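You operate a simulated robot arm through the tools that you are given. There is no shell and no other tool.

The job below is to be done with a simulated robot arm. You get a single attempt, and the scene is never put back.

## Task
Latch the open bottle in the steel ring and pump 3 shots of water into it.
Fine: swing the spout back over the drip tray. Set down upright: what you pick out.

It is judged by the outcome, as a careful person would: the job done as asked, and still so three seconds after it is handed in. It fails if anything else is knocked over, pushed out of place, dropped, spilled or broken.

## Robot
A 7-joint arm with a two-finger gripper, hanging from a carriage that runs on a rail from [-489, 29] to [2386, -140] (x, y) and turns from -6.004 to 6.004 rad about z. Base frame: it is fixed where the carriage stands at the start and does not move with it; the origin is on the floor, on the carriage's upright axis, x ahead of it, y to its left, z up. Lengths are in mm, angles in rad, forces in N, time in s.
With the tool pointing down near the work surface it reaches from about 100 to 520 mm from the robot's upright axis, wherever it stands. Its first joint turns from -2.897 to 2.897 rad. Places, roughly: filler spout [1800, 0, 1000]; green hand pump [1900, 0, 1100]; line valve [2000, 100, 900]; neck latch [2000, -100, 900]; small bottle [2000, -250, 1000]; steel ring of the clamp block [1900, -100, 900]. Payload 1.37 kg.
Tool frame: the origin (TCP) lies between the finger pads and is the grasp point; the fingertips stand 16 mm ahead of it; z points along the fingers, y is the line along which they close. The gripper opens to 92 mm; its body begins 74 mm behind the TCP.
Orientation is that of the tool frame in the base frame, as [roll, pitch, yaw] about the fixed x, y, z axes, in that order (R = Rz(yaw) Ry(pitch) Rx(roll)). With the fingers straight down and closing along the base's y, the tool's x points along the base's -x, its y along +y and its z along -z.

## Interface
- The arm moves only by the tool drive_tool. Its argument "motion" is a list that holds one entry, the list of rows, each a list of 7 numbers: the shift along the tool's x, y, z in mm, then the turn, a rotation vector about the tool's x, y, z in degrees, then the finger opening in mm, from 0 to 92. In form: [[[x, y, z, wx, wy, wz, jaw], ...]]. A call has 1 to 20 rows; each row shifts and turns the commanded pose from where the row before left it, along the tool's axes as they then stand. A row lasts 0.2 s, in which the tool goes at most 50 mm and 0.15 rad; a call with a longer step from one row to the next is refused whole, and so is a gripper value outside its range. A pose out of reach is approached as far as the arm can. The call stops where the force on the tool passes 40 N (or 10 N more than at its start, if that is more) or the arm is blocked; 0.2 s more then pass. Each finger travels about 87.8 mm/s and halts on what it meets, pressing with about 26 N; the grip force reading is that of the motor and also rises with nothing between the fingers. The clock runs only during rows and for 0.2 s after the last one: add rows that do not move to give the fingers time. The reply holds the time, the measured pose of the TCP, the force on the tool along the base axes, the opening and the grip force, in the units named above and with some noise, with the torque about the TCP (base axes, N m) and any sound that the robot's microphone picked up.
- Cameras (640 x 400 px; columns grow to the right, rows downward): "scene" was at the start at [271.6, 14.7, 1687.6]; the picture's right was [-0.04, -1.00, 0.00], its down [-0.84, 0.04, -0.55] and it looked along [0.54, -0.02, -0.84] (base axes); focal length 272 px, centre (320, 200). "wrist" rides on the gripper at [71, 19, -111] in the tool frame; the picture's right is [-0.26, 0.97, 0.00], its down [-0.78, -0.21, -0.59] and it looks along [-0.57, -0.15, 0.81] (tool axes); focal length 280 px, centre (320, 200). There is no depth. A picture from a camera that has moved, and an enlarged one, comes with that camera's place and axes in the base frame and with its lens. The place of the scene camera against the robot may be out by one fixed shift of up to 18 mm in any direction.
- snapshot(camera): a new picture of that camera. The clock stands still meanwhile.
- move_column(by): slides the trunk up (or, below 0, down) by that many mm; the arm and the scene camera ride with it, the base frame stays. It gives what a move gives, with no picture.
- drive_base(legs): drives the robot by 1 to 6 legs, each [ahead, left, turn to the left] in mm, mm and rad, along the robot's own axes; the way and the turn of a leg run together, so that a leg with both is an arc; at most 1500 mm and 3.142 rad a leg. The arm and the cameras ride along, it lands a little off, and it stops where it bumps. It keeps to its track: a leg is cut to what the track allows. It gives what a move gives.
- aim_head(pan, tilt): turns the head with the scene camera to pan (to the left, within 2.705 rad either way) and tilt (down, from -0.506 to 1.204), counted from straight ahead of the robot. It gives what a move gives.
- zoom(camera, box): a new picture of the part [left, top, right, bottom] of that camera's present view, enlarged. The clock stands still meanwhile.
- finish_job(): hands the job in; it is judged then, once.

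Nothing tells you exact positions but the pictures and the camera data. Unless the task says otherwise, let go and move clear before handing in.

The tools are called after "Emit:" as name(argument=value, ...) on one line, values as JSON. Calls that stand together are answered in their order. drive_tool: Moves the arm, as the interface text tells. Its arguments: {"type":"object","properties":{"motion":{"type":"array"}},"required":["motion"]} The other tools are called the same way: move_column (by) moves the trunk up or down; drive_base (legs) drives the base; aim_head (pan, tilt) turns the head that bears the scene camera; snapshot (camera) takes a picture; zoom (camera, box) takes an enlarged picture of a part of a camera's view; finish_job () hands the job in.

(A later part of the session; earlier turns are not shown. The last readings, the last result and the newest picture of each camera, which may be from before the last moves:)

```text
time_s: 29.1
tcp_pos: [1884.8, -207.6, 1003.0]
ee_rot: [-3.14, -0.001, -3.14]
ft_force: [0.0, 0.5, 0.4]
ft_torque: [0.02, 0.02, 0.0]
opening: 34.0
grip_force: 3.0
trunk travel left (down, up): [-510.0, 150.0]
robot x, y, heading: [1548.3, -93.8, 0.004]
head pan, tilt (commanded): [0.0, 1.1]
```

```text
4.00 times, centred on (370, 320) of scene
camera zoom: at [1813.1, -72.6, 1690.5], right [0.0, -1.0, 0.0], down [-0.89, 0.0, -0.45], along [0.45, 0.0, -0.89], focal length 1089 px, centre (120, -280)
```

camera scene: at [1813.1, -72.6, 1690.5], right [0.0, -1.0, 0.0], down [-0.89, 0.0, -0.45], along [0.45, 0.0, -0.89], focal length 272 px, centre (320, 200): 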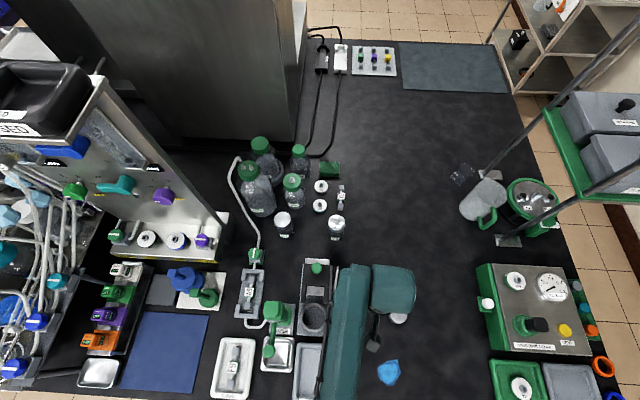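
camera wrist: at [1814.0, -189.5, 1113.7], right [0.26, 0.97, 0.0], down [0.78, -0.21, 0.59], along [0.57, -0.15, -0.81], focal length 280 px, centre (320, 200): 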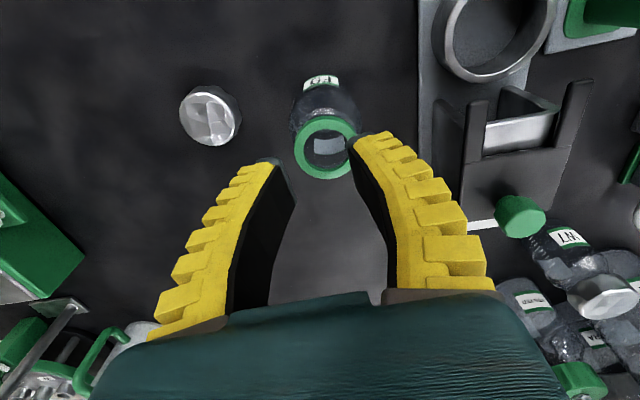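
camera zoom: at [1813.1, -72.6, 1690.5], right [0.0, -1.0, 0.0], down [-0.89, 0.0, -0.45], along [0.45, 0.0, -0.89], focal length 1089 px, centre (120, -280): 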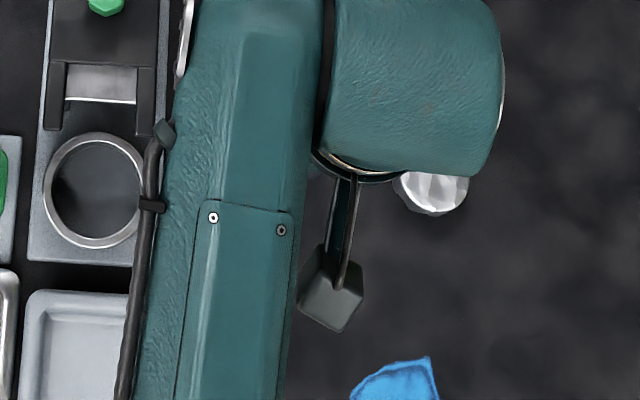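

The bottle stands upright, shifted to about [1894, −207]; the collar is a poor hold because the fingers flex there. I open again and take a fresh picture, then I will grip the straight body higher than the ring's rim instead.

Emit:
drive_tool(motion=[[[0, 0, 0, 0, 0, 0, 75], [0, 0, 0, 0, 0, 0, 75], [0, 0, 0, 0, 0, 0, 75]]])

Emit:
snapshot(camera="wrist")

Emit:
zoom(camera="wrist", box=[240, 60, 400, 190])

```text
time_s: 29.9
tcp_pos: [1884.1, -208.7, 1003.7]
ee_rot: [3.141, 0.0, -3.139]
ft_force: [0.4, 1.0, 0.4]
ft_torque: [0.03, 0.03, -0.03]
opening: 76.8
grip_force: 1.6
trunk travel left (down, up): [-510.0, 150.0]
robot x, y, heading: [1552.7, -92.9, 0.004]
head pan, tilt (commanded): [0.0, 1.1]
```

```text
taken
camera wrist: at [1814.1, -189.5, 1113.5], right [0.26, 0.97, 0.0], down [0.78, -0.21, 0.59], along [0.57, -0.15, -0.81], focal length 280 px, centre (320, 200)
```

wrist: 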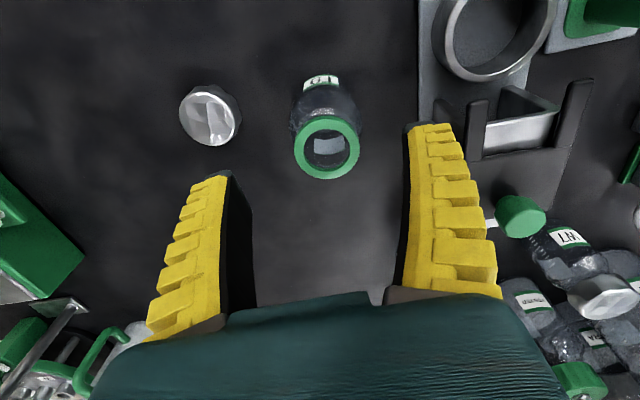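

```text
3.08 times, centred on (320, 125) of wrist
camera zoom: at [1814.1, -189.5, 1113.5], right [0.26, 0.97, 0.0], down [0.78, -0.21, 0.59], along [0.57, -0.15, -0.81], focal length 863 px, centre (320, 431)
```

zoom: 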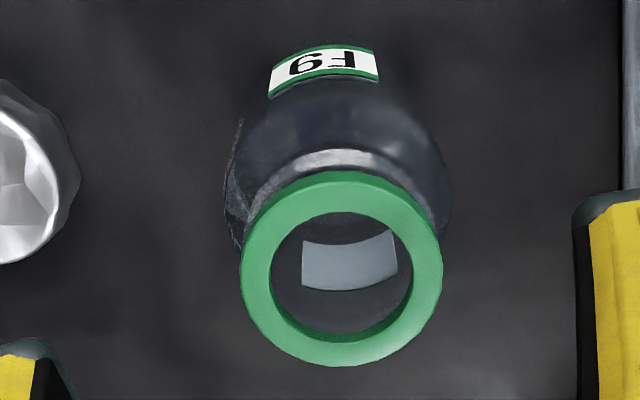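

The bottle's centre is now ≈ [1894.5, −206]. I shift over it and lower in two stages.

Emit:
drive_tool(motion=[[[-10.4, 2.7, 20, 0, 0, 0, 75], [0, 0, 35, 0, 0, 0, 75], [0, 0, 15, 0, 0, 0, 75], [0, 0, 0, 0, 0, 0, 75]]])

Emit:
snapshot(camera="wrist")

```text
time_s: 30.9
tcp_pos: [1895.5, -205.8, 929.6]
ee_rot: [3.141, 0.001, -3.14]
ft_force: [0.2, -1.0, -0.1]
ft_torque: [0.01, 0.0, 0.0]
opening: 76.8
grip_force: 0.5
trunk travel left (down, up): [-510.0, 150.0]
robot x, y, heading: [1547.5, -91.6, -0.001]
head pan, tilt (commanded): [0.0, 1.1]
```

```text
taken
camera wrist: at [1824.4, -187.5, 1039.5], right [0.26, 0.97, 0.0], down [0.78, -0.21, 0.59], along [0.57, -0.15, -0.81], focal length 280 px, centre (320, 200)
```

wrist: 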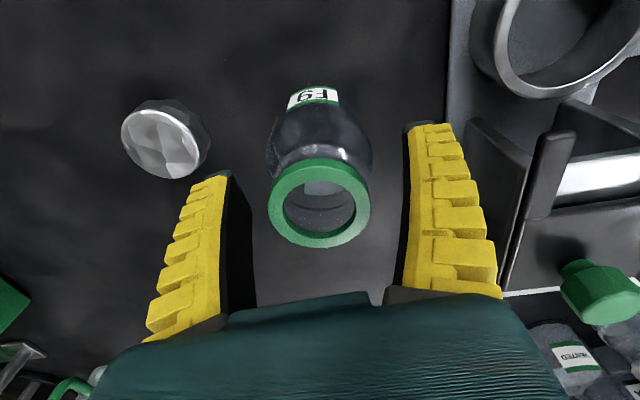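

The bottle is centred between the fingers. I lower to TCP z ≈ 892 and close on the straight body.

Emit:
drive_tool(motion=[[[0, 0, 20, 0, 0, 0, 75], [0, 0, 17.5, 0, 0, 0, 75], [0, 0, 0, 0, 0, 0, 65], [0, 0, 0, 0, 0, 0, 58], [0, 0, 0, 0, 0, 0, 52], [0, 0, 0, 0, 0, 0, 46], [0, 0, 0, 0, 0, 0, 40], [0, 0, 0, 0, 0, 0, 40]]])

Emit:
snapshot(camera="wrist")

```text
time_s: 32.7
tcp_pos: [1896.8, -208.3, 891.1]
ee_rot: [3.141, -0.002, -3.139]
ft_force: [-0.6, 0.1, 0.0]
ft_torque: [0.0, -0.01, -0.04]
opening: 52.2
grip_force: 25.7
trunk travel left (down, up): [-510.0, 150.0]
robot x, y, heading: [1549.1, -92.6, -0.003]
head pan, tilt (commanded): [0.0, 1.1]
```

```text
taken
camera wrist: at [1826.0, -189.1, 1002.6], right [0.26, 0.97, 0.0], down [0.78, -0.21, 0.59], along [0.57, -0.15, -0.81], focal length 280 px, centre (320, 200)
```

wrist: 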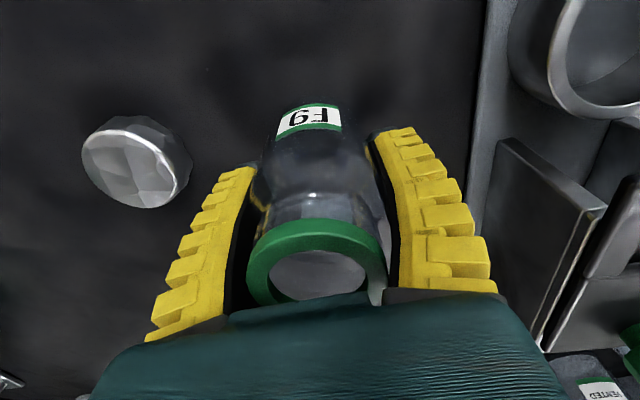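

A firm hold on the body now: 52 mm at 25.7 N, no side force. I lift 12 mm slowly and check that the bottle comes along.

Emit:
drive_tool(motion=[[[0, 0, -4, 0, 0, 0, 40], [0, 0, -4, 0, 0, 0, 40], [0, 0, -4, 0, 0, 0, 40], [0, 0, 0, 0, 0, 0, 40]]])

Emit:
snapshot(camera="wrist")

```text
time_s: 33.7
tcp_pos: [1895.0, -207.7, 904.0]
ee_rot: [3.141, -0.001, -3.141]
ft_force: [-0.1, -0.1, -1.5]
ft_torque: [-0.03, -0.01, -0.06]
opening: 52.1
grip_force: 26.1
trunk travel left (down, up): [-510.0, 150.0]
robot x, y, heading: [1547.2, -91.2, -0.004]
head pan, tilt (commanded): [0.0, 1.1]
```

```text
taken
camera wrist: at [1824.3, -188.9, 1015.3], right [0.26, 0.97, 0.0], down [0.78, -0.21, 0.59], along [0.57, -0.15, -0.81], focal length 280 px, centre (320, 200)
```

wrist: 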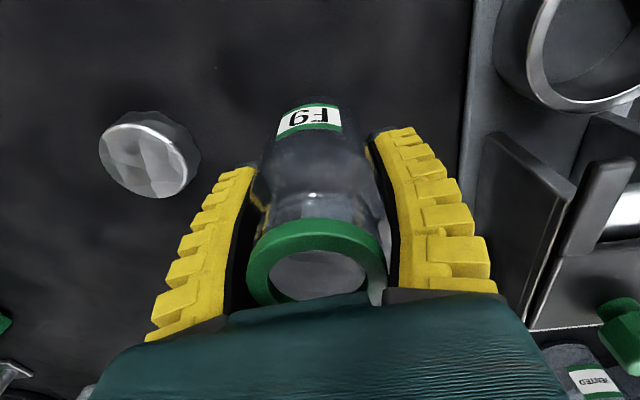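

The bottle hangs in the grip (about 1.5 N). I lift it to TCP z ≈ 990 and carry it over the ring at ≈ [1862, −75].

Emit:
drive_tool(motion=[[[0, 0, -15, 0, 0, 0, 40], [0, 0, -25, 0, 0, 0, 40], [0, 0, -28, 0, 0, 0, 40], [5, 0, -18, 0, 0, 0, 40], [13, 15, 0, 0, 0, 0, 40], [10, 30, 0, 0, 0, 0, 40], [5, 30, 0, 0, 0, 0, 40], [0, 30, 0, 0, 0, 0, 40], [0, 18, 0, 0, 0, 0, 40], [0, 9, 0, 0, 0, 0, 40], [0, 0, 0, 0, 0, 0, 40]]])

Emit:
snapshot(camera="wrist")

Emit:
snapshot(camera="scene")

```text
time_s: 36.1
tcp_pos: [1860.4, -75.5, 992.3]
ee_rot: [-3.141, 0.0, -3.139]
ft_force: [0.3, 0.2, -1.1]
ft_torque: [0.0, -0.02, -0.01]
opening: 52.0
grip_force: 26.0
trunk travel left (down, up): [-510.0, 150.0]
robot x, y, heading: [1548.8, -92.9, 0.006]
head pan, tilt (commanded): [0.0, 1.1]
```

```text
taken
camera wrist: at [1790.5, -56.9, 1101.9], right [0.26, 0.97, 0.0], down [0.78, -0.21, 0.59], along [0.57, -0.15, -0.81], focal length 280 px, centre (320, 200)
```

wrist: 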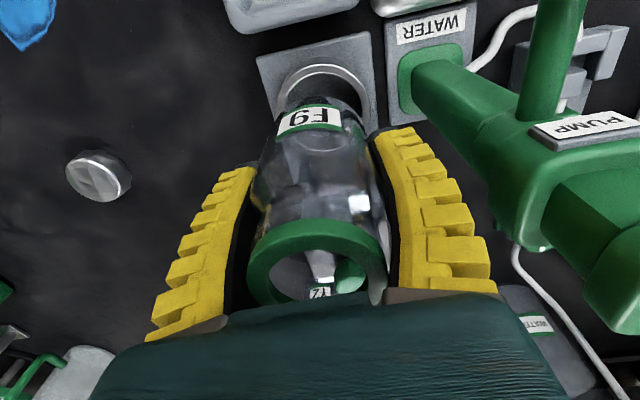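

```text
taken
camera scene: at [1813.0, -72.6, 1690.5], right [0.0, -1.0, 0.0], down [-0.89, 0.0, -0.45], along [0.45, 0.0, -0.89], focal length 272 px, centre (320, 200)
```

scene: 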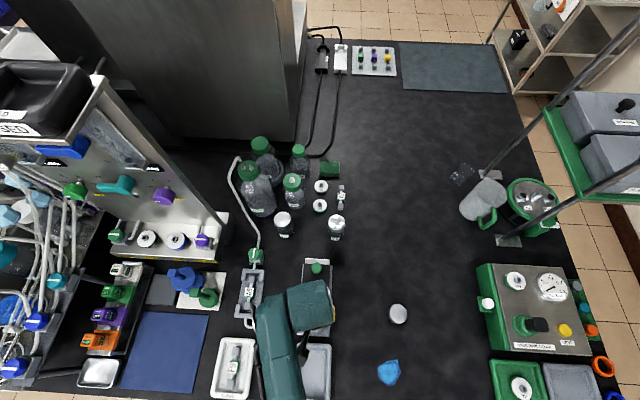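

The bottle is over the ring, but the forearm hangs on the +y side of the hand, just above the pump head, and would come close to it on lowering. I will instead approach from behind (robot turned round, beyond the bench items), so the forearm lies on the free −y side; first the trunk goes up, then I turn right by half a turn.

Emit:
move_column(by=150)

Emit:
zoom(camera="wrist", box=[240, 20, 640, 300])

Emit:
snapshot(camera="scene")

```text
time_s: 37.8
tcp_pos: [1862.3, -76.8, 1141.2]
ee_rot: [3.141, -0.001, -3.138]
ft_force: [0.4, -0.5, -1.3]
ft_torque: [-0.01, -0.01, 0.02]
opening: 52.0
grip_force: 25.8
trunk travel left (down, up): [-660.0, 0.0]
robot x, y, heading: [1547.5, -88.9, 0.001]
head pan, tilt (commanded): [0.0, 1.1]
```

```text
1.43 times, centred on (440, 160) of wrist
camera zoom: at [1790.4, -57.1, 1251.8], right [0.26, 0.97, 0.0], down [0.78, -0.21, 0.59], along [0.57, -0.15, -0.81], focal length 401 px, centre (149, 257)
```

zoom: 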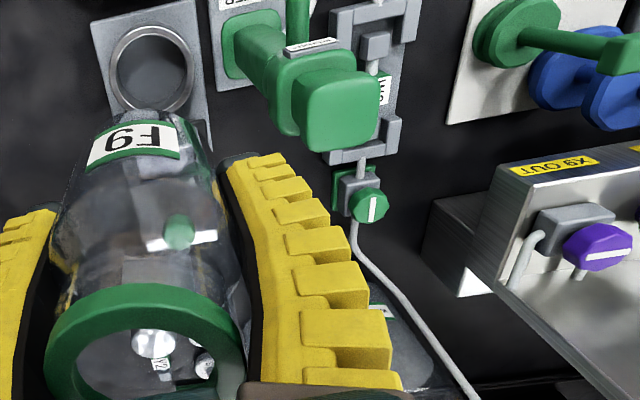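

```text
taken
camera scene: at [1813.0, -72.6, 1840.5], right [0.0, -1.0, 0.0], down [-0.89, 0.0, -0.45], along [0.45, 0.0, -0.89], focal length 272 px, centre (320, 200)
```

scene: 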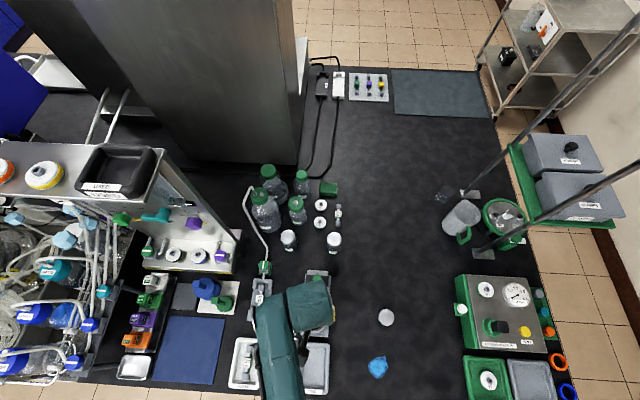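

The pump head top is at about [1871, 20, 1053]. Now I turn the robot right by half a turn, the bottle high (bottom ≈ 1090) over free space.

Emit:
drive_base(legs=[[0, 0, -3.14]])

Emit:
aim_head(pan=0.0, tilt=0.9)

Emit:
snapshot(camera="scene")

Emit:
snapshot(camera="wrist")

```text
time_s: 45.5
tcp_pos: [1237.2, -111.2, 1141.4]
ee_rot: [3.141, 0.0, 0.019]
ft_force: [-0.3, -0.1, -1.0]
ft_torque: [0.0, -0.03, 0.0]
opening: 50.6
grip_force: 26.1
trunk travel left (down, up): [-660.0, 0.0]
robot x, y, heading: [1551.2, -91.1, -3.126]
head pan, tilt (commanded): [0.0, 1.1]
```

```text
time_s: 46.3
tcp_pos: [1236.4, -112.1, 1141.7]
ee_rot: [3.141, 0.0, 0.02]
ft_force: [-0.1, 1.1, -0.8]
ft_torque: [0.0, -0.02, 0.0]
opening: 50.6
grip_force: 26.2
trunk travel left (down, up): [-660.0, 0.0]
robot x, y, heading: [1547.8, -88.4, -3.12]
head pan, tilt (commanded): [0.0, 0.901]
```

```text
taken
camera scene: at [1274.5, -78.3, 1854.3], right [-0.02, 1.0, 0.0], down [0.78, 0.02, -0.62], along [-0.62, -0.01, -0.78], focal length 272 px, centre (320, 200)
```

scene: 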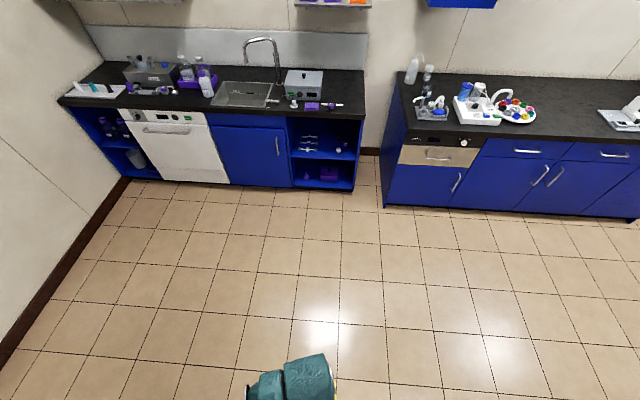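

```text
taken
camera wrist: at [1307.2, -129.0, 1251.9], right [-0.24, -0.97, 0.0], down [-0.78, 0.2, 0.59], along [-0.57, 0.14, -0.81], focal length 280 px, centre (320, 200)
```

wrist: 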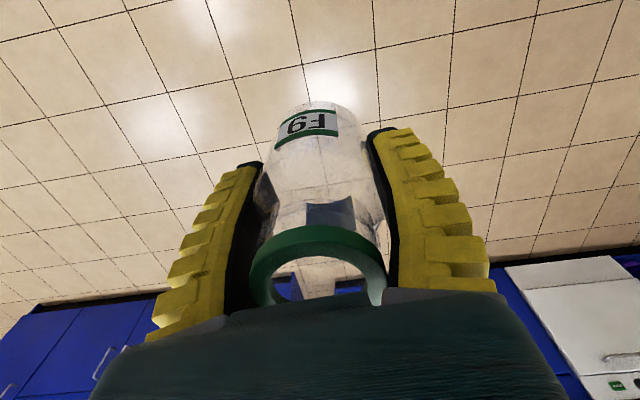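

Turned; the bottle is still held well. I back the robot along the track (world +x) in two steps.

Emit:
drive_base(legs=[[-300, 18, -0.01]])

Emit:
snapshot(camera="scene")

```text
time_s: 48.3
tcp_pos: [1531.4, -123.1, 1141.5]
ee_rot: [-3.142, -0.001, 0.002]
ft_force: [-0.3, -0.1, -1.5]
ft_torque: [-0.02, 0.02, 0.04]
opening: 50.6
grip_force: 26.1
trunk travel left (down, up): [-660.0, 0.0]
robot x, y, heading: [1845.3, -106.9, -3.136]
head pan, tilt (commanded): [0.0, 0.901]
```

```text
taken
camera scene: at [1570.9, -90.9, 1854.4], right [0.0, 1.0, 0.0], down [0.78, 0.0, -0.62], along [-0.62, 0.0, -0.78], focal length 272 px, centre (320, 200)
```

scene: 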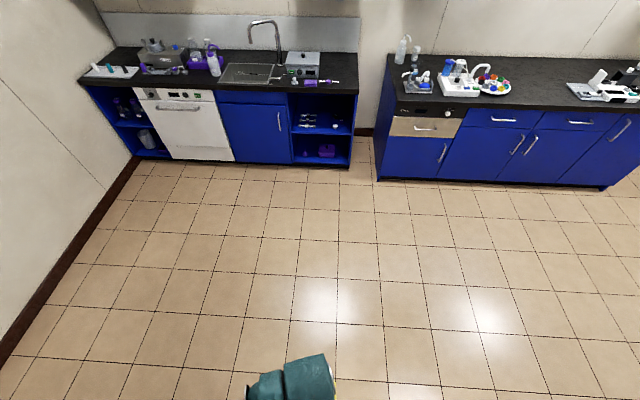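

No bump so far; the robot is at x = 1845. I go on another 300 mm and look down.

Emit:
drive_base(legs=[[-300, 18, -0.005]])

Emit:
aim_head(pan=0.0, tilt=1.2)

Emit:
snapshot(camera="scene")

Emit:
snapshot(camera="wrist")

```text
time_s: 50.4
tcp_pos: [1838.2, -138.3, 1141.6]
ee_rot: [-3.141, -0.001, -0.008]
ft_force: [0.3, -0.1, -2.2]
ft_torque: [-0.03, -0.02, 0.01]
opening: 50.1
grip_force: 26.1
trunk travel left (down, up): [-660.0, 0.0]
robot x, y, heading: [2150.8, -122.9, 3.135]
head pan, tilt (commanded): [0.0, 0.901]
```

```text
time_s: 51.2
tcp_pos: [1838.1, -137.7, 1141.7]
ee_rot: [-3.141, 0.0, -0.009]
ft_force: [0.1, -0.5, -0.7]
ft_torque: [0.04, 0.01, 0.02]
opening: 50.2
grip_force: 25.6
trunk travel left (down, up): [-660.0, 0.0]
robot x, y, heading: [2149.0, -128.0, 3.134]
head pan, tilt (commanded): [0.0, 1.201]
```

```text
taken
camera scene: at [1896.7, -106.3, 1834.6], right [0.01, 1.0, 0.0], down [0.93, -0.01, -0.36], along [-0.36, 0.0, -0.93], focal length 272 px, centre (320, 200)
```

scene: 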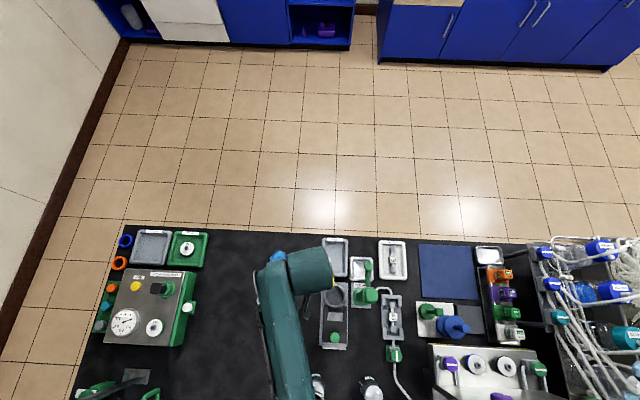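

```text
taken
camera wrist: at [1908.8, -157.8, 1252.0], right [-0.27, -0.96, 0.0], down [-0.78, 0.22, 0.59], along [-0.57, 0.16, -0.81], focal length 280 px, centre (320, 200)
```

wrist: 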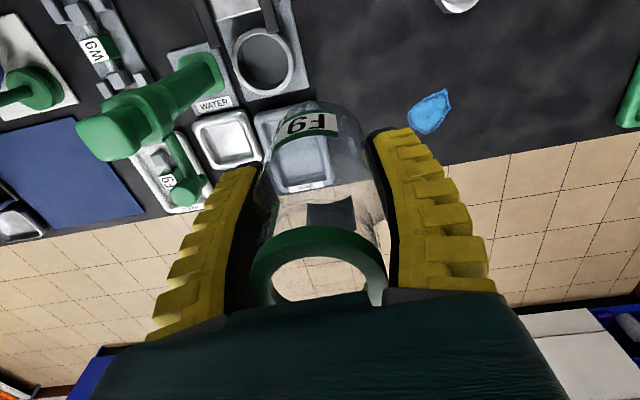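

The forearm now lies on the free −y side. I lower the trunk by 140 mm and move the bottle over the ring from this side (tool x is now base +x, tool y is base −y).

Emit:
move_column(by=-140)

Emit:
drive_tool(motion=[[[6, -16, 0, 0, 0, -0.5, 40], [6, -16, 0, 0, 0, 0, 40], [6, -16, 0, 0, 0, 0, 40], [6, -15, 0, 0, 0, 0, 40], [0, 0, 0, 0, 0, 0, 40]]])

Emit:
snapshot(camera="wrist")

Emit:
snapshot(camera="scene")

```text
time_s: 52.8
tcp_pos: [1837.9, -138.4, 1001.8]
ee_rot: [-3.141, -0.001, -0.007]
ft_force: [-0.6, -0.8, -0.7]
ft_torque: [-0.01, 0.01, 0.0]
opening: 50.4
grip_force: 25.8
trunk travel left (down, up): [-520.0, 140.0]
robot x, y, heading: [2151.8, -128.4, 3.135]
head pan, tilt (commanded): [0.0, 1.201]
```

```text
time_s: 54.0
tcp_pos: [1863.6, -75.9, 1001.3]
ee_rot: [-3.141, 0.0, 0.001]
ft_force: [-0.5, 0.8, -1.5]
ft_torque: [0.0, -0.01, 0.04]
opening: 50.5
grip_force: 26.6
trunk travel left (down, up): [-520.0, 140.0]
robot x, y, heading: [2151.4, -127.1, 3.131]
head pan, tilt (commanded): [0.0, 1.201]
```

```text
taken
camera wrist: at [1934.1, -95.8, 1111.6], right [-0.26, -0.97, 0.0], down [-0.78, 0.21, 0.59], along [-0.57, 0.15, -0.81], focal length 280 px, centre (320, 200)
```

wrist: 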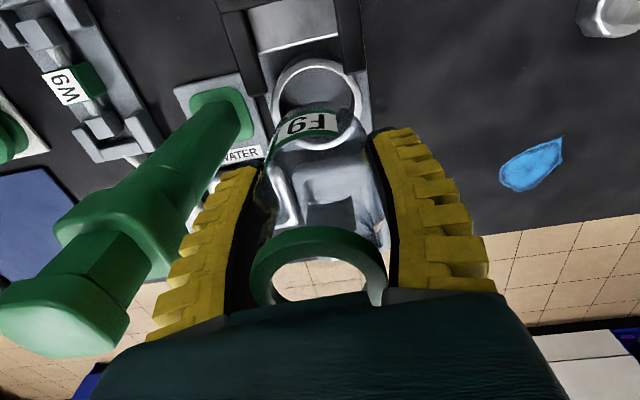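

```text
taken
camera scene: at [1896.8, -106.2, 1694.5], right [0.01, 1.0, 0.0], down [0.93, -0.01, -0.36], along [-0.36, 0.0, -0.93], focal length 272 px, centre (320, 200)
```

scene: 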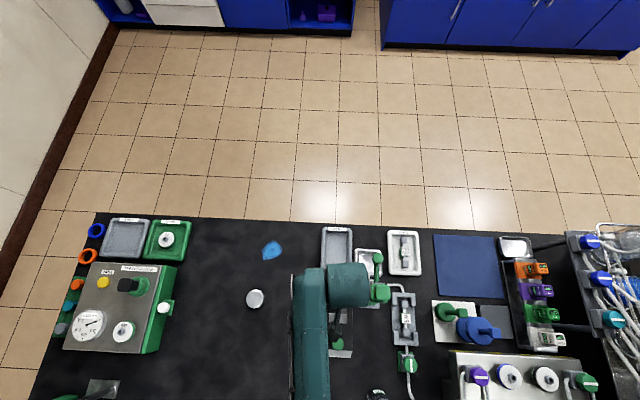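

The ring (≈ [1863, −75]) is seen just behind the bottle's bottom. I enlarge to check how bottle and ring line up.

Emit:
zoom(camera="wrist", box=[230, 30, 410, 180])

```text
2.67 times, centred on (320, 105) of wrist
camera zoom: at [1934.1, -95.8, 1111.6], right [-0.26, -0.97, 0.0], down [-0.78, 0.21, 0.59], along [-0.57, 0.15, -0.81], focal length 748 px, centre (320, 453)
```

zoom: 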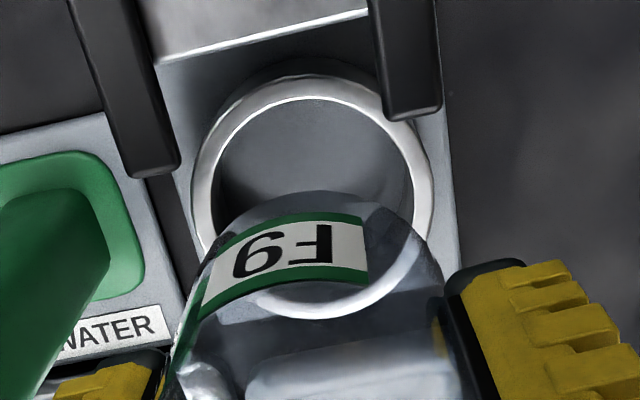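

Bottle and ring line up within about 2 mm sideways. I check the collar too, to see whether the bottle hangs straight.

Emit:
zoom(camera="wrist", box=[230, 190, 410, 310])

```text
3.33 times, centred on (320, 250) of wrist
camera zoom: at [1934.1, -95.8, 1111.6], right [-0.26, -0.97, 0.0], down [-0.78, 0.21, 0.59], along [-0.57, 0.15, -0.81], focal length 935 px, centre (320, 33)
```

zoom: 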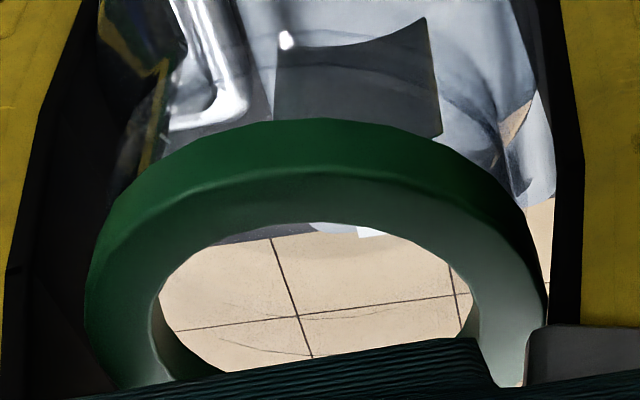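

The bottle hangs straight, its centre about 2 mm toward −x of the TCP. I shift 2 mm in +x and lower until its bottom is just above the ring's rim.

Emit:
drive_tool(motion=[[[2, 0, 10, 0, 0, 0, 40], [0, 0, 20, 0, 0, 0, 40], [0, 0, 20, 0, 0, 0, 40], [0, 0, 11, 0, 0, 0, 40], [0, 0, 0, 0, 0, 0, 40]]])

Emit:
snapshot(camera="wrist")

Emit:
zoom(camera="wrist", box=[230, 50, 410, 180])

```text
time_s: 55.2
tcp_pos: [1863.8, -74.6, 940.1]
ee_rot: [-3.141, 0.001, 0.0]
ft_force: [-0.1, -0.3, -0.6]
ft_torque: [0.01, 0.01, 0.03]
opening: 50.4
grip_force: 26.3
trunk travel left (down, up): [-520.0, 140.0]
robot x, y, heading: [2150.3, -128.2, 3.129]
head pan, tilt (commanded): [0.0, 1.201]
```

```text
taken
camera wrist: at [1935.1, -94.5, 1050.9], right [-0.26, -0.97, 0.0], down [-0.78, 0.21, 0.59], along [-0.57, 0.15, -0.81], focal length 280 px, centre (320, 200)
```

wrist: 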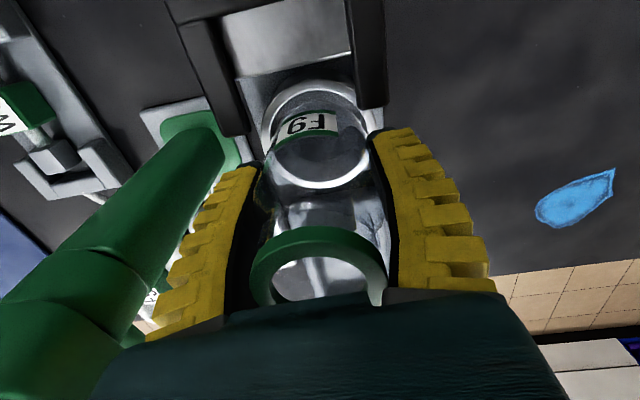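

```text
3.08 times, centred on (320, 115) of wrist
camera zoom: at [1935.1, -94.5, 1050.9], right [-0.26, -0.97, 0.0], down [-0.78, 0.21, 0.59], along [-0.57, 0.15, -0.81], focal length 863 px, centre (320, 462)
```

zoom: 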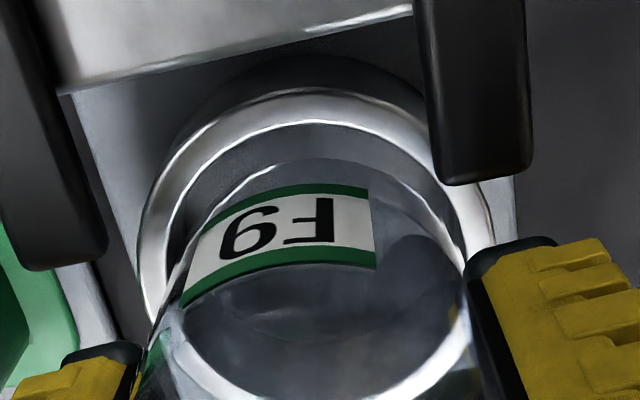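

Ring and bottle centres agree within about 1 mm in this view. I lower 15 mm slowly and watch the force.

Emit:
drive_tool(motion=[[[0, 0, 4, 0, 0, 0, 40], [0, 0, 4, 0, 0, 0, 40], [0, 0, 4, 0, 0, 0, 40], [0, 0, 3, 0, 0, 0, 40], [0, 0, 0, 0, 0, 0, 40]]])

Emit:
zoom(camera="wrist", box=[230, 50, 410, 200])

```text
time_s: 56.4
tcp_pos: [1863.6, -74.4, 925.4]
ee_rot: [3.142, -0.001, 0.0]
ft_force: [-0.4, -0.3, -0.7]
ft_torque: [0.0, -0.02, 0.05]
opening: 50.3
grip_force: 26.0
trunk travel left (down, up): [-520.0, 140.0]
robot x, y, heading: [2152.1, -126.1, 3.132]
head pan, tilt (commanded): [0.0, 1.201]
```

```text
2.67 times, centred on (320, 125) of wrist
camera zoom: at [1935.3, -94.1, 1036.1], right [-0.26, -0.97, 0.0], down [-0.78, 0.21, 0.59], along [-0.57, 0.15, -0.81], focal length 748 px, centre (320, 400)
```

zoom: 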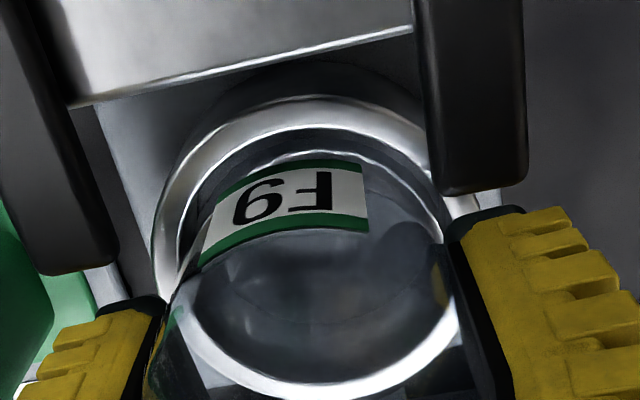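

No contact: the bottle's bottom is inside the ring. I go on lowering toward the seat (about 22 mm), in small steps.

Emit:
drive_tool(motion=[[[0, 0, 4, 0, 0, 0, 40], [0, 0, 4, 0, 0, 0, 40], [0, 0, 4, 0, 0, 0, 40], [0, 0, 4, 0, 0, 0, 40], [0, 0, 3, 0, 0, 0, 40], [0, 0, 0, 0, 0, 0, 40]]])

Emit:
snapshot(camera="wrist")

```text
time_s: 57.8
tcp_pos: [1864.4, -73.6, 905.3]
ee_rot: [3.141, -0.001, 0.0]
ft_force: [0.3, 0.3, -0.9]
ft_torque: [0.04, 0.02, -0.03]
opening: 50.2
grip_force: 25.8
trunk travel left (down, up): [-520.0, 140.0]
robot x, y, heading: [2149.3, -122.9, 3.139]
head pan, tilt (commanded): [0.0, 1.201]
```

```text
taken
camera wrist: at [1935.0, -94.0, 1016.6], right [-0.26, -0.97, 0.0], down [-0.78, 0.21, 0.59], along [-0.57, 0.15, -0.81], focal length 280 px, centre (320, 200)
```

wrist: 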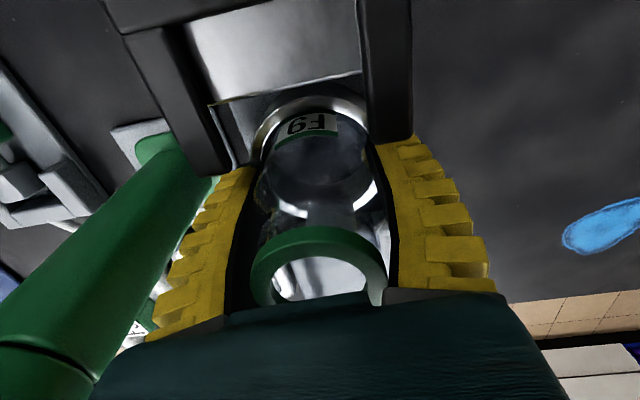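

Still only the bottle's weight on the tool. I lower by small steps of 2 mm until the base is felt, not lower than TCP z ≈ 898.

Emit:
drive_tool(motion=[[[0, 0, 2, 0, 0, 0, 40], [0, 0, 0, 0, 0, 0, 40]]])

Emit:
drive_tool(motion=[[[0, 0, 2, 0, 0, 0, 40], [0, 0, 0, 0, 0, 0, 40]]])

```text
time_s: 58.4
tcp_pos: [1864.2, -75.1, 902.6]
ee_rot: [3.14, -0.001, 0.0]
ft_force: [-0.4, 0.5, -1.1]
ft_torque: [0.01, -0.03, -0.01]
opening: 50.1
grip_force: 26.1
trunk travel left (down, up): [-520.0, 140.0]
robot x, y, heading: [2152.8, -129.5, 3.134]
head pan, tilt (commanded): [0.0, 1.201]
```

```text
time_s: 59.0
tcp_pos: [1863.5, -75.4, 901.5]
ee_rot: [-3.142, -0.001, 0.001]
ft_force: [0.8, 0.0, -1.7]
ft_torque: [-0.02, 0.01, 0.01]
opening: 50.0
grip_force: 26.2
trunk travel left (down, up): [-520.0, 140.0]
robot x, y, heading: [2153.8, -125.1, 3.133]
head pan, tilt (commanded): [0.0, 1.201]
```

Emit:
drive_tool(motion=[[[0, 0, 2, 0, 0, 0, 40], [0, 0, 0, 0, 0, 0, 40]]])

Emit:
zoom(camera="wrist", box=[220, 80, 420, 220])

```text
time_s: 59.6
tcp_pos: [1863.5, -75.0, 902.2]
ee_rot: [-3.14, 0.002, -0.001]
ft_force: [6.9, -3.0, 23.0]
ft_torque: [-0.1, -0.15, 0.13]
opening: 50.2
grip_force: 26.1
trunk travel left (down, up): [-520.0, 140.0]
robot x, y, heading: [2149.7, -127.7, 3.133]
head pan, tilt (commanded): [0.0, 1.201]
```

```text
2.86 times, centred on (320, 150) of wrist
camera zoom: at [1933.8, -93.9, 1012.3], right [-0.26, -0.97, 0.0], down [-0.78, 0.21, 0.59], along [-0.57, 0.15, -0.81], focal length 801 px, centre (320, 343)
```

zoom: 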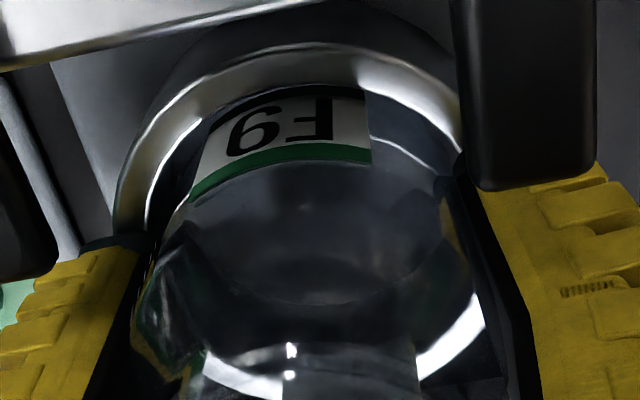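

The bottle has met the block's floor (23 N at TCP z ≈ 902, bottom ≈ 851). I relieve the pressure by 2 mm and open the fingers moderately.

Emit:
drive_tool(motion=[[[0, 0, -2, 0, 0, 0, 40], [0, 0, 0, 0, 0, 0, 48], [0, 0, 0, 0, 0, 0, 54], [0, 0, 0, 0, 0, 0, 58], [0, 0, 0, 0, 0, 0, 62], [0, 0, 0, 0, 0, 0, 62]]])

Emit:
snapshot(camera="wrist")

```text
time_s: 61.0
tcp_pos: [1864.3, -74.9, 901.7]
ee_rot: [-3.141, -0.001, 0.001]
ft_force: [-0.3, 0.5, -0.1]
ft_torque: [-0.02, 0.0, 0.01]
opening: 64.6
grip_force: 1.8
trunk travel left (down, up): [-520.0, 140.0]
robot x, y, heading: [2151.5, -125.0, 3.134]
head pan, tilt (commanded): [0.0, 1.201]
```

```text
taken
camera wrist: at [1935.6, -94.4, 1012.9], right [-0.26, -0.97, 0.0], down [-0.78, 0.21, 0.59], along [-0.57, 0.15, -0.81], focal length 280 px, centre (320, 200)
```

wrist: 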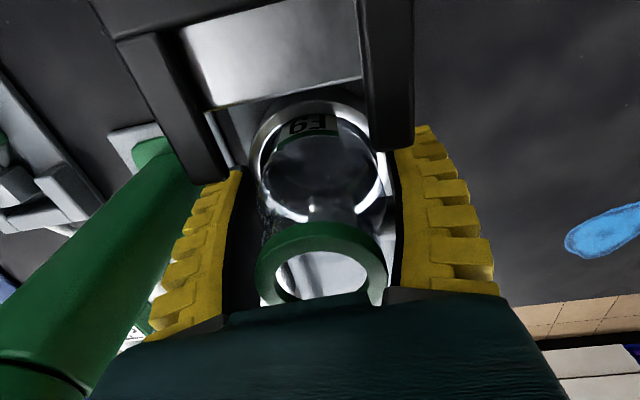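

The bottle stands free in the ring. I raise the tool straight up out of the way.

Emit:
drive_tool(motion=[[[0, 0, -8, 0, 0, 0, 64], [0, 0, -15, 0, 0, 0, 64], [0, 0, -25, 0, 0, 0, 64], [0, 0, -35, 0, 0, 0, 64], [0, 0, -40, 0, 0, 0, 64], [0, 0, 0, 0, 0, 0, 64]]])

Emit:
snapshot(camera="wrist")

Emit:
zoom(camera="wrist", box=[220, 0, 420, 200])

```text
time_s: 62.4
tcp_pos: [1864.4, -74.0, 1024.6]
ee_rot: [-3.141, -0.001, 0.001]
ft_force: [0.0, 0.1, 0.0]
ft_torque: [0.01, 0.03, 0.01]
opening: 66.5
grip_force: 1.3
trunk travel left (down, up): [-520.0, 140.0]
robot x, y, heading: [2150.9, -128.2, 3.134]
head pan, tilt (commanded): [0.0, 1.201]
```

```text
taken
camera wrist: at [1935.4, -93.4, 1135.8], right [-0.26, -0.97, 0.0], down [-0.78, 0.21, 0.59], along [-0.57, 0.15, -0.81], focal length 280 px, centre (320, 200)
```

wrist: 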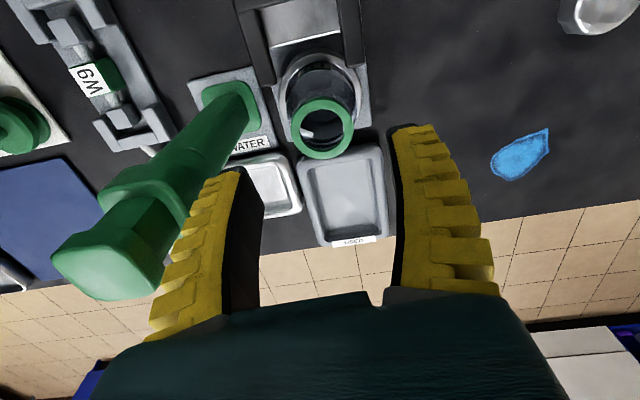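

```text
2.00 times, centred on (320, 100) of wrist
camera zoom: at [1935.4, -93.4, 1135.8], right [-0.26, -0.97, 0.0], down [-0.78, 0.21, 0.59], along [-0.57, 0.15, -0.81], focal length 561 px, centre (320, 400)
```

zoom: 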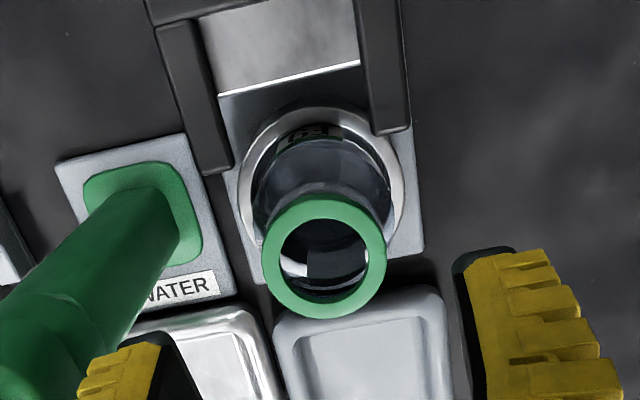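

The bottle sits in the ring, mouth ≈ [1865, −76, 955]. Next I move above the latch knob (≈ [1982, −81, 949]) and look at it.

Emit:
drive_tool(motion=[[[30, 2, 0, 0, 0, 0, 64], [30, 2, 0, 0, 0, 0, 64], [30, 2, 0, 0, 0, 0, 64], [28, 0, 0, 0, 0, 0, 64], [0, 0, 0, 0, 0, 0, 64]]])

Emit:
snapshot(camera="wrist")

Emit:
zoom(camera="wrist", box=[220, 20, 420, 220])

```text
time_s: 63.6
tcp_pos: [1981.7, -81.3, 1025.0]
ee_rot: [-3.141, 0.0, -0.001]
ft_force: [-0.2, 0.4, 0.5]
ft_torque: [0.02, 0.01, -0.01]
opening: 66.6
grip_force: 2.3
trunk travel left (down, up): [-520.0, 140.0]
robot x, y, heading: [2153.7, -125.5, 3.133]
head pan, tilt (commanded): [0.0, 1.201]
```

```text
taken
camera wrist: at [2053.8, -100.3, 1135.5], right [-0.26, -0.97, 0.0], down [-0.78, 0.21, 0.59], along [-0.57, 0.15, -0.81], focal length 280 px, centre (320, 200)
```

wrist: 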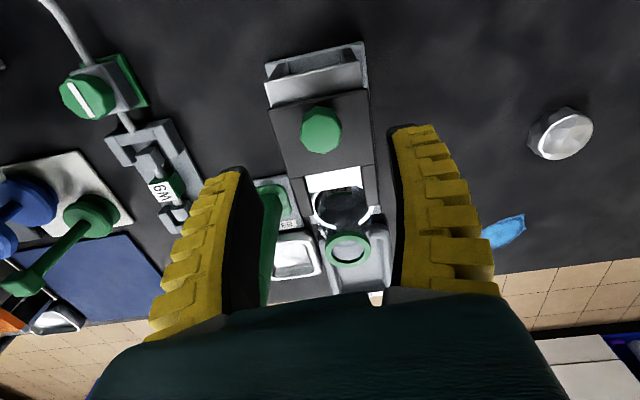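

```text
2.00 times, centred on (320, 120) of wrist
camera zoom: at [2053.8, -100.3, 1135.5], right [-0.26, -0.97, 0.0], down [-0.78, 0.21, 0.59], along [-0.57, 0.15, -0.81], focal length 561 px, centre (320, 360)
```

zoom: 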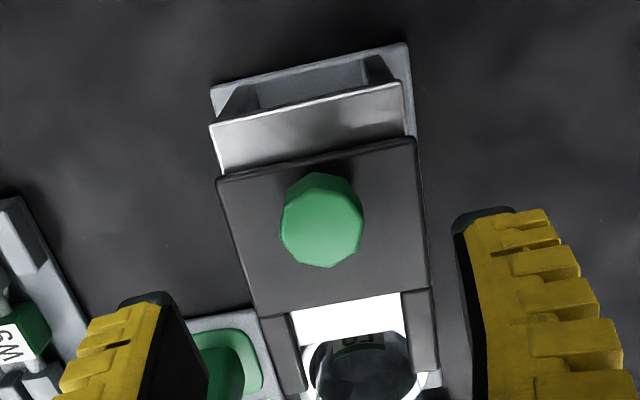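

The latch plate with its octagonal knob (≈ [1981, −81], about 29 mm wide) slides toward the ring. I close the fingers, go behind the knob and lower so the tips stand at mid-knob height.

Emit:
drive_tool(motion=[[[17, 0, 0, 0, 0, 0, 40], [17, 0, 0, 0, 0, 0, 20], [0, 0, 0, 0, 0, 0, 0], [0, 0, 0, 0, 0, 0, 0], [0, 0, 25, 0, 0, 0, 0], [0, 0, 25, 0, 0, 0, 0], [0, 0, 15, 0, 0, 0, 0], [0, 0, 0, 0, 0, 0, 0]]])

Emit:
snapshot(camera="wrist")

```text
time_s: 65.4
tcp_pos: [2015.6, -79.9, 959.9]
ee_rot: [-3.142, 0.001, 0.002]
ft_force: [-0.3, -0.1, -0.3]
ft_torque: [-0.02, 0.0, -0.02]
opening: 0.0
grip_force: 26.1
trunk travel left (down, up): [-520.0, 140.0]
robot x, y, heading: [2149.1, -125.9, 3.133]
head pan, tilt (commanded): [0.0, 1.201]
```

```text
taken
camera wrist: at [2086.7, -100.0, 1070.7], right [-0.26, -0.97, 0.0], down [-0.78, 0.21, 0.59], along [-0.57, 0.15, -0.81], focal length 280 px, centre (320, 200)
```

wrist: 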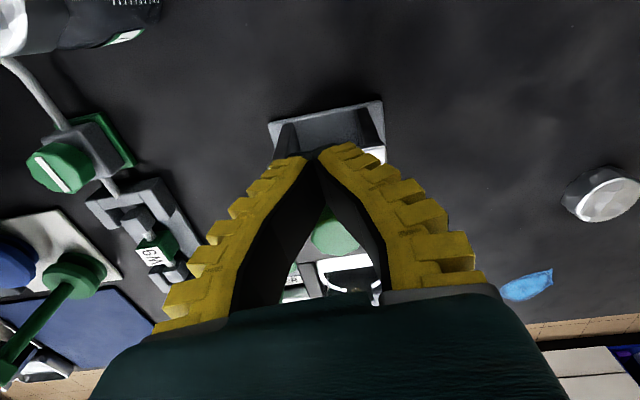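

The closed fingertips stand behind the knob. I lower 9 mm more and begin pushing gently toward the ring (−x).

Emit:
drive_tool(motion=[[[0, 0, 5, 0, 0, 0, 0], [0, -1, 4, 0, 0, 0, 0], [-4, 0, 0, 0, 0, 0, 0], [-4, 0, 0, 0, 0, 0, 0], [-4, 0, 0, 0, 0, 0, 0], [-4, 0, 0, 0, 0, 0, 0], [0, 0, 0, 0, 0, 0, 0]]])

Emit:
snapshot(camera="wrist")

```text
time_s: 67.0
tcp_pos: [1999.1, -80.5, 950.1]
ee_rot: [-3.141, 0.003, -0.001]
ft_force: [0.2, -0.3, 0.4]
ft_torque: [-0.01, 0.0, -0.02]
opening: 0.2
grip_force: 26.3
trunk travel left (down, up): [-520.0, 140.0]
robot x, y, heading: [2152.1, -128.5, 3.133]
head pan, tilt (commanded): [0.0, 1.201]
```

```text
taken
camera wrist: at [2070.9, -99.6, 1061.5], right [-0.26, -0.97, 0.0], down [-0.78, 0.21, 0.59], along [-0.57, 0.15, -0.81], focal length 280 px, centre (320, 200)
```

wrist: 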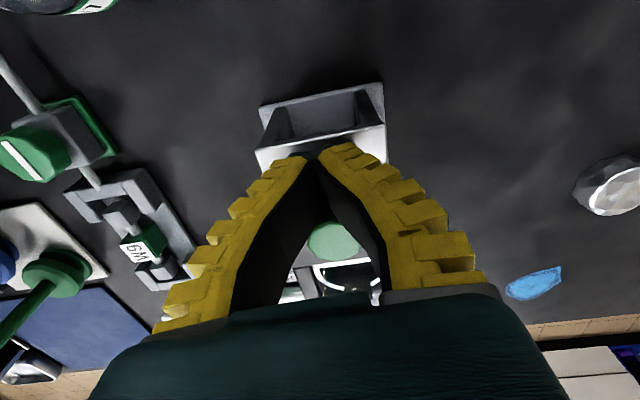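

Emit:
drive_tool(motion=[[[-4, 0, 0, 0, 0, 0, 0], [-4, 0, 0, 0, 0, 0, 0], [-4, 0, 0, 0, 0, 0, 0], [0, 0, 0, 0, 0, 0, 0]]])

Emit:
snapshot(camera="wrist")

```text
time_s: 68.0
tcp_pos: [1987.7, -79.8, 951.3]
ee_rot: [3.142, -0.001, 0.0]
ft_force: [0.3, -0.2, 0.6]
ft_torque: [0.02, 0.01, -0.02]
opening: 0.0
grip_force: 26.0
trunk travel left (down, up): [-520.0, 140.0]
robot x, y, heading: [2151.4, -127.2, 3.137]
head pan, tilt (commanded): [0.0, 1.201]
```

```text
taken
camera wrist: at [2058.9, -99.5, 1062.4], right [-0.26, -0.97, 0.0], down [-0.78, 0.21, 0.59], along [-0.57, 0.15, -0.81], focal length 280 px, centre (320, 200)
```

wrist: 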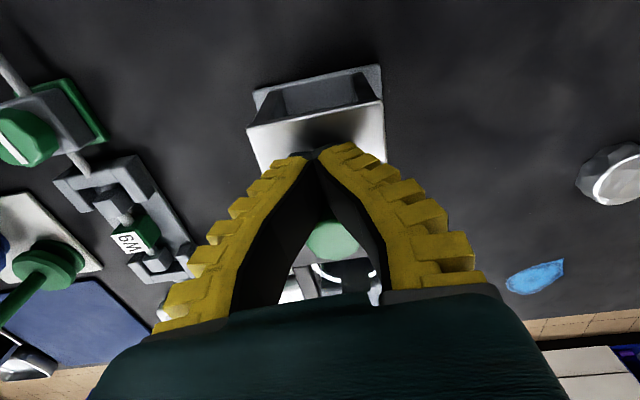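

The plate slides along with almost no force (the bare steel behind it grows). I keep pushing in small steps until a stop or a click.

Emit:
drive_tool(motion=[[[-4, 0, 0, 0, 0, 0, 0], [-4, 0, 0, 0, 0, 0, 0], [-4, 0, 0, 0, 0, 0, 0], [-4, 0, 0, 0, 0, 0, 0], [-4, 0, 0, 0, 0, 0, 0], [0, 0, 0, 0, 0, 0, 0]]])

Emit:
snapshot(camera="wrist")

```text
time_s: 69.4
tcp_pos: [1966.6, -80.2, 951.8]
ee_rot: [-3.142, 0.001, 0.0]
ft_force: [-0.7, 1.0, -0.6]
ft_torque: [0.03, 0.0, 0.0]
opening: 0.1
grip_force: 28.0
trunk travel left (down, up): [-520.0, 140.0]
robot x, y, heading: [2148.7, -129.2, 3.128]
head pan, tilt (commanded): [0.0, 1.201]
```

```text
taken
camera wrist: at [2038.2, -99.6, 1061.7], right [-0.26, -0.97, 0.0], down [-0.78, 0.21, 0.59], along [-0.57, 0.15, -0.81], focal length 280 px, centre (320, 200)
```

wrist: 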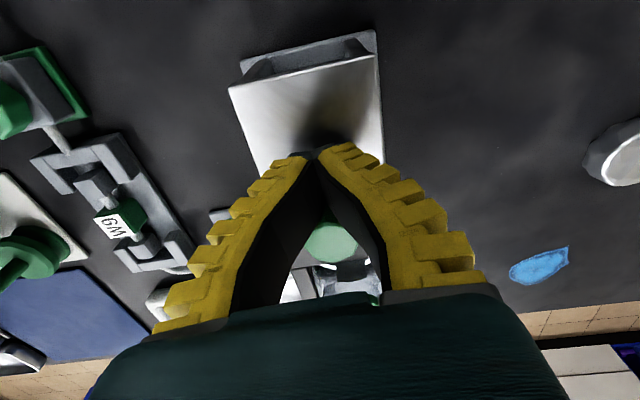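

Emit:
drive_tool(motion=[[[-4, 0, 0, 0, 0, 0, 0], [-4, 0, 0, 0, 0, 0, 0], [-3, 0, 0, 0, 0, 0, 0], [-3, 0, 0, 0, 0, 0, 0], [0, 0, 0, 0, 0, 0, 0]]])

Emit:
snapshot(camera="wrist")

Emit:
zoom(camera="wrist", box=[260, 180, 420, 310])

```text
time_s: 70.6
tcp_pos: [1959.4, -81.8, 948.2]
ee_rot: [-3.141, -0.009, 0.0]
ft_force: [16.9, -1.6, 1.3]
ft_torque: [-0.02, -0.06, -0.12]
opening: 0.0
grip_force: 27.3
trunk travel left (down, up): [-520.0, 140.0]
robot x, y, heading: [2149.8, -130.6, 3.135]
head pan, tilt (commanded): [0.0, 1.201]
```

```text
taken
camera wrist: at [2029.9, -100.6, 1060.6], right [-0.26, -0.97, 0.0], down [-0.78, 0.21, 0.58], along [-0.56, 0.15, -0.81], focal length 280 px, centre (320, 200)
```

wrist: 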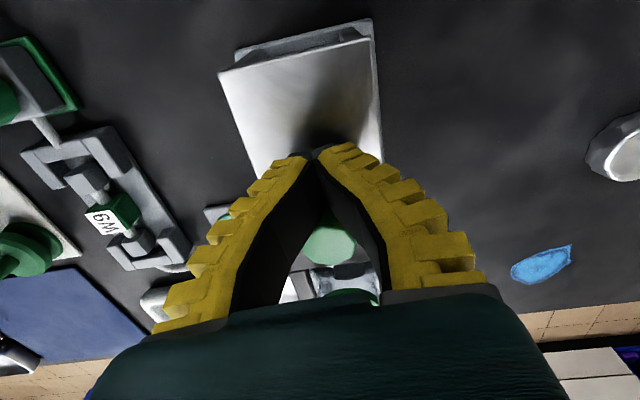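

```text
3.08 times, centred on (340, 245) of wrist
camera zoom: at [2029.9, -100.6, 1060.6], right [-0.26, -0.97, 0.0], down [-0.78, 0.21, 0.58], along [-0.56, 0.15, -0.81], focal length 863 px, centre (258, 62)
```

zoom: 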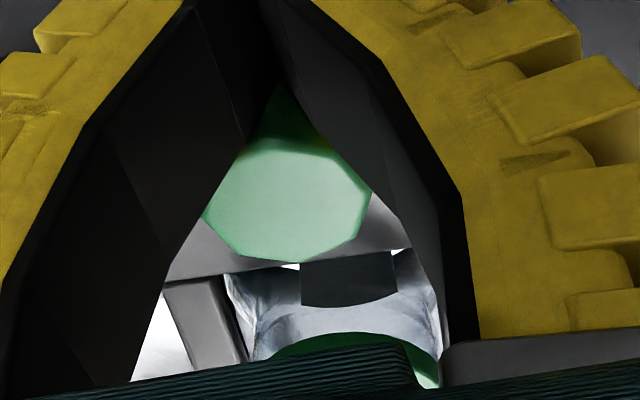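

The plate now meets resistance (17 N) after about 57 mm of travel. I press slightly more to see whether it clicks home.

Emit:
drive_tool(motion=[[[-2, 0, 0, 0, 0, 0, 0], [-2, 0, 0, 0, 0, 0, 0], [0, 0, 0, 0, 0, 0, 0]]])

Emit:
snapshot(camera="wrist")

```text
time_s: 71.4
tcp_pos: [1958.9, -81.4, 949.2]
ee_rot: [-3.141, -0.016, 0.0]
ft_force: [29.1, -1.1, 3.7]
ft_torque: [0.0, -0.11, -0.15]
opening: 0.1
grip_force: 27.6
trunk travel left (down, up): [-520.0, 140.0]
robot x, y, heading: [2150.6, -125.2, 3.136]
head pan, tilt (commanded): [0.0, 1.201]
```

```text
taken
camera wrist: at [2029.0, -100.7, 1061.1], right [-0.26, -0.97, 0.0], down [-0.79, 0.21, 0.58], along [-0.56, 0.15, -0.82], focal length 280 px, centre (320, 200)
```

wrist: 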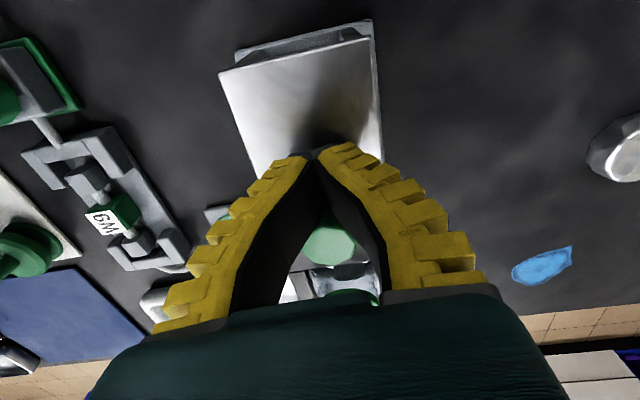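

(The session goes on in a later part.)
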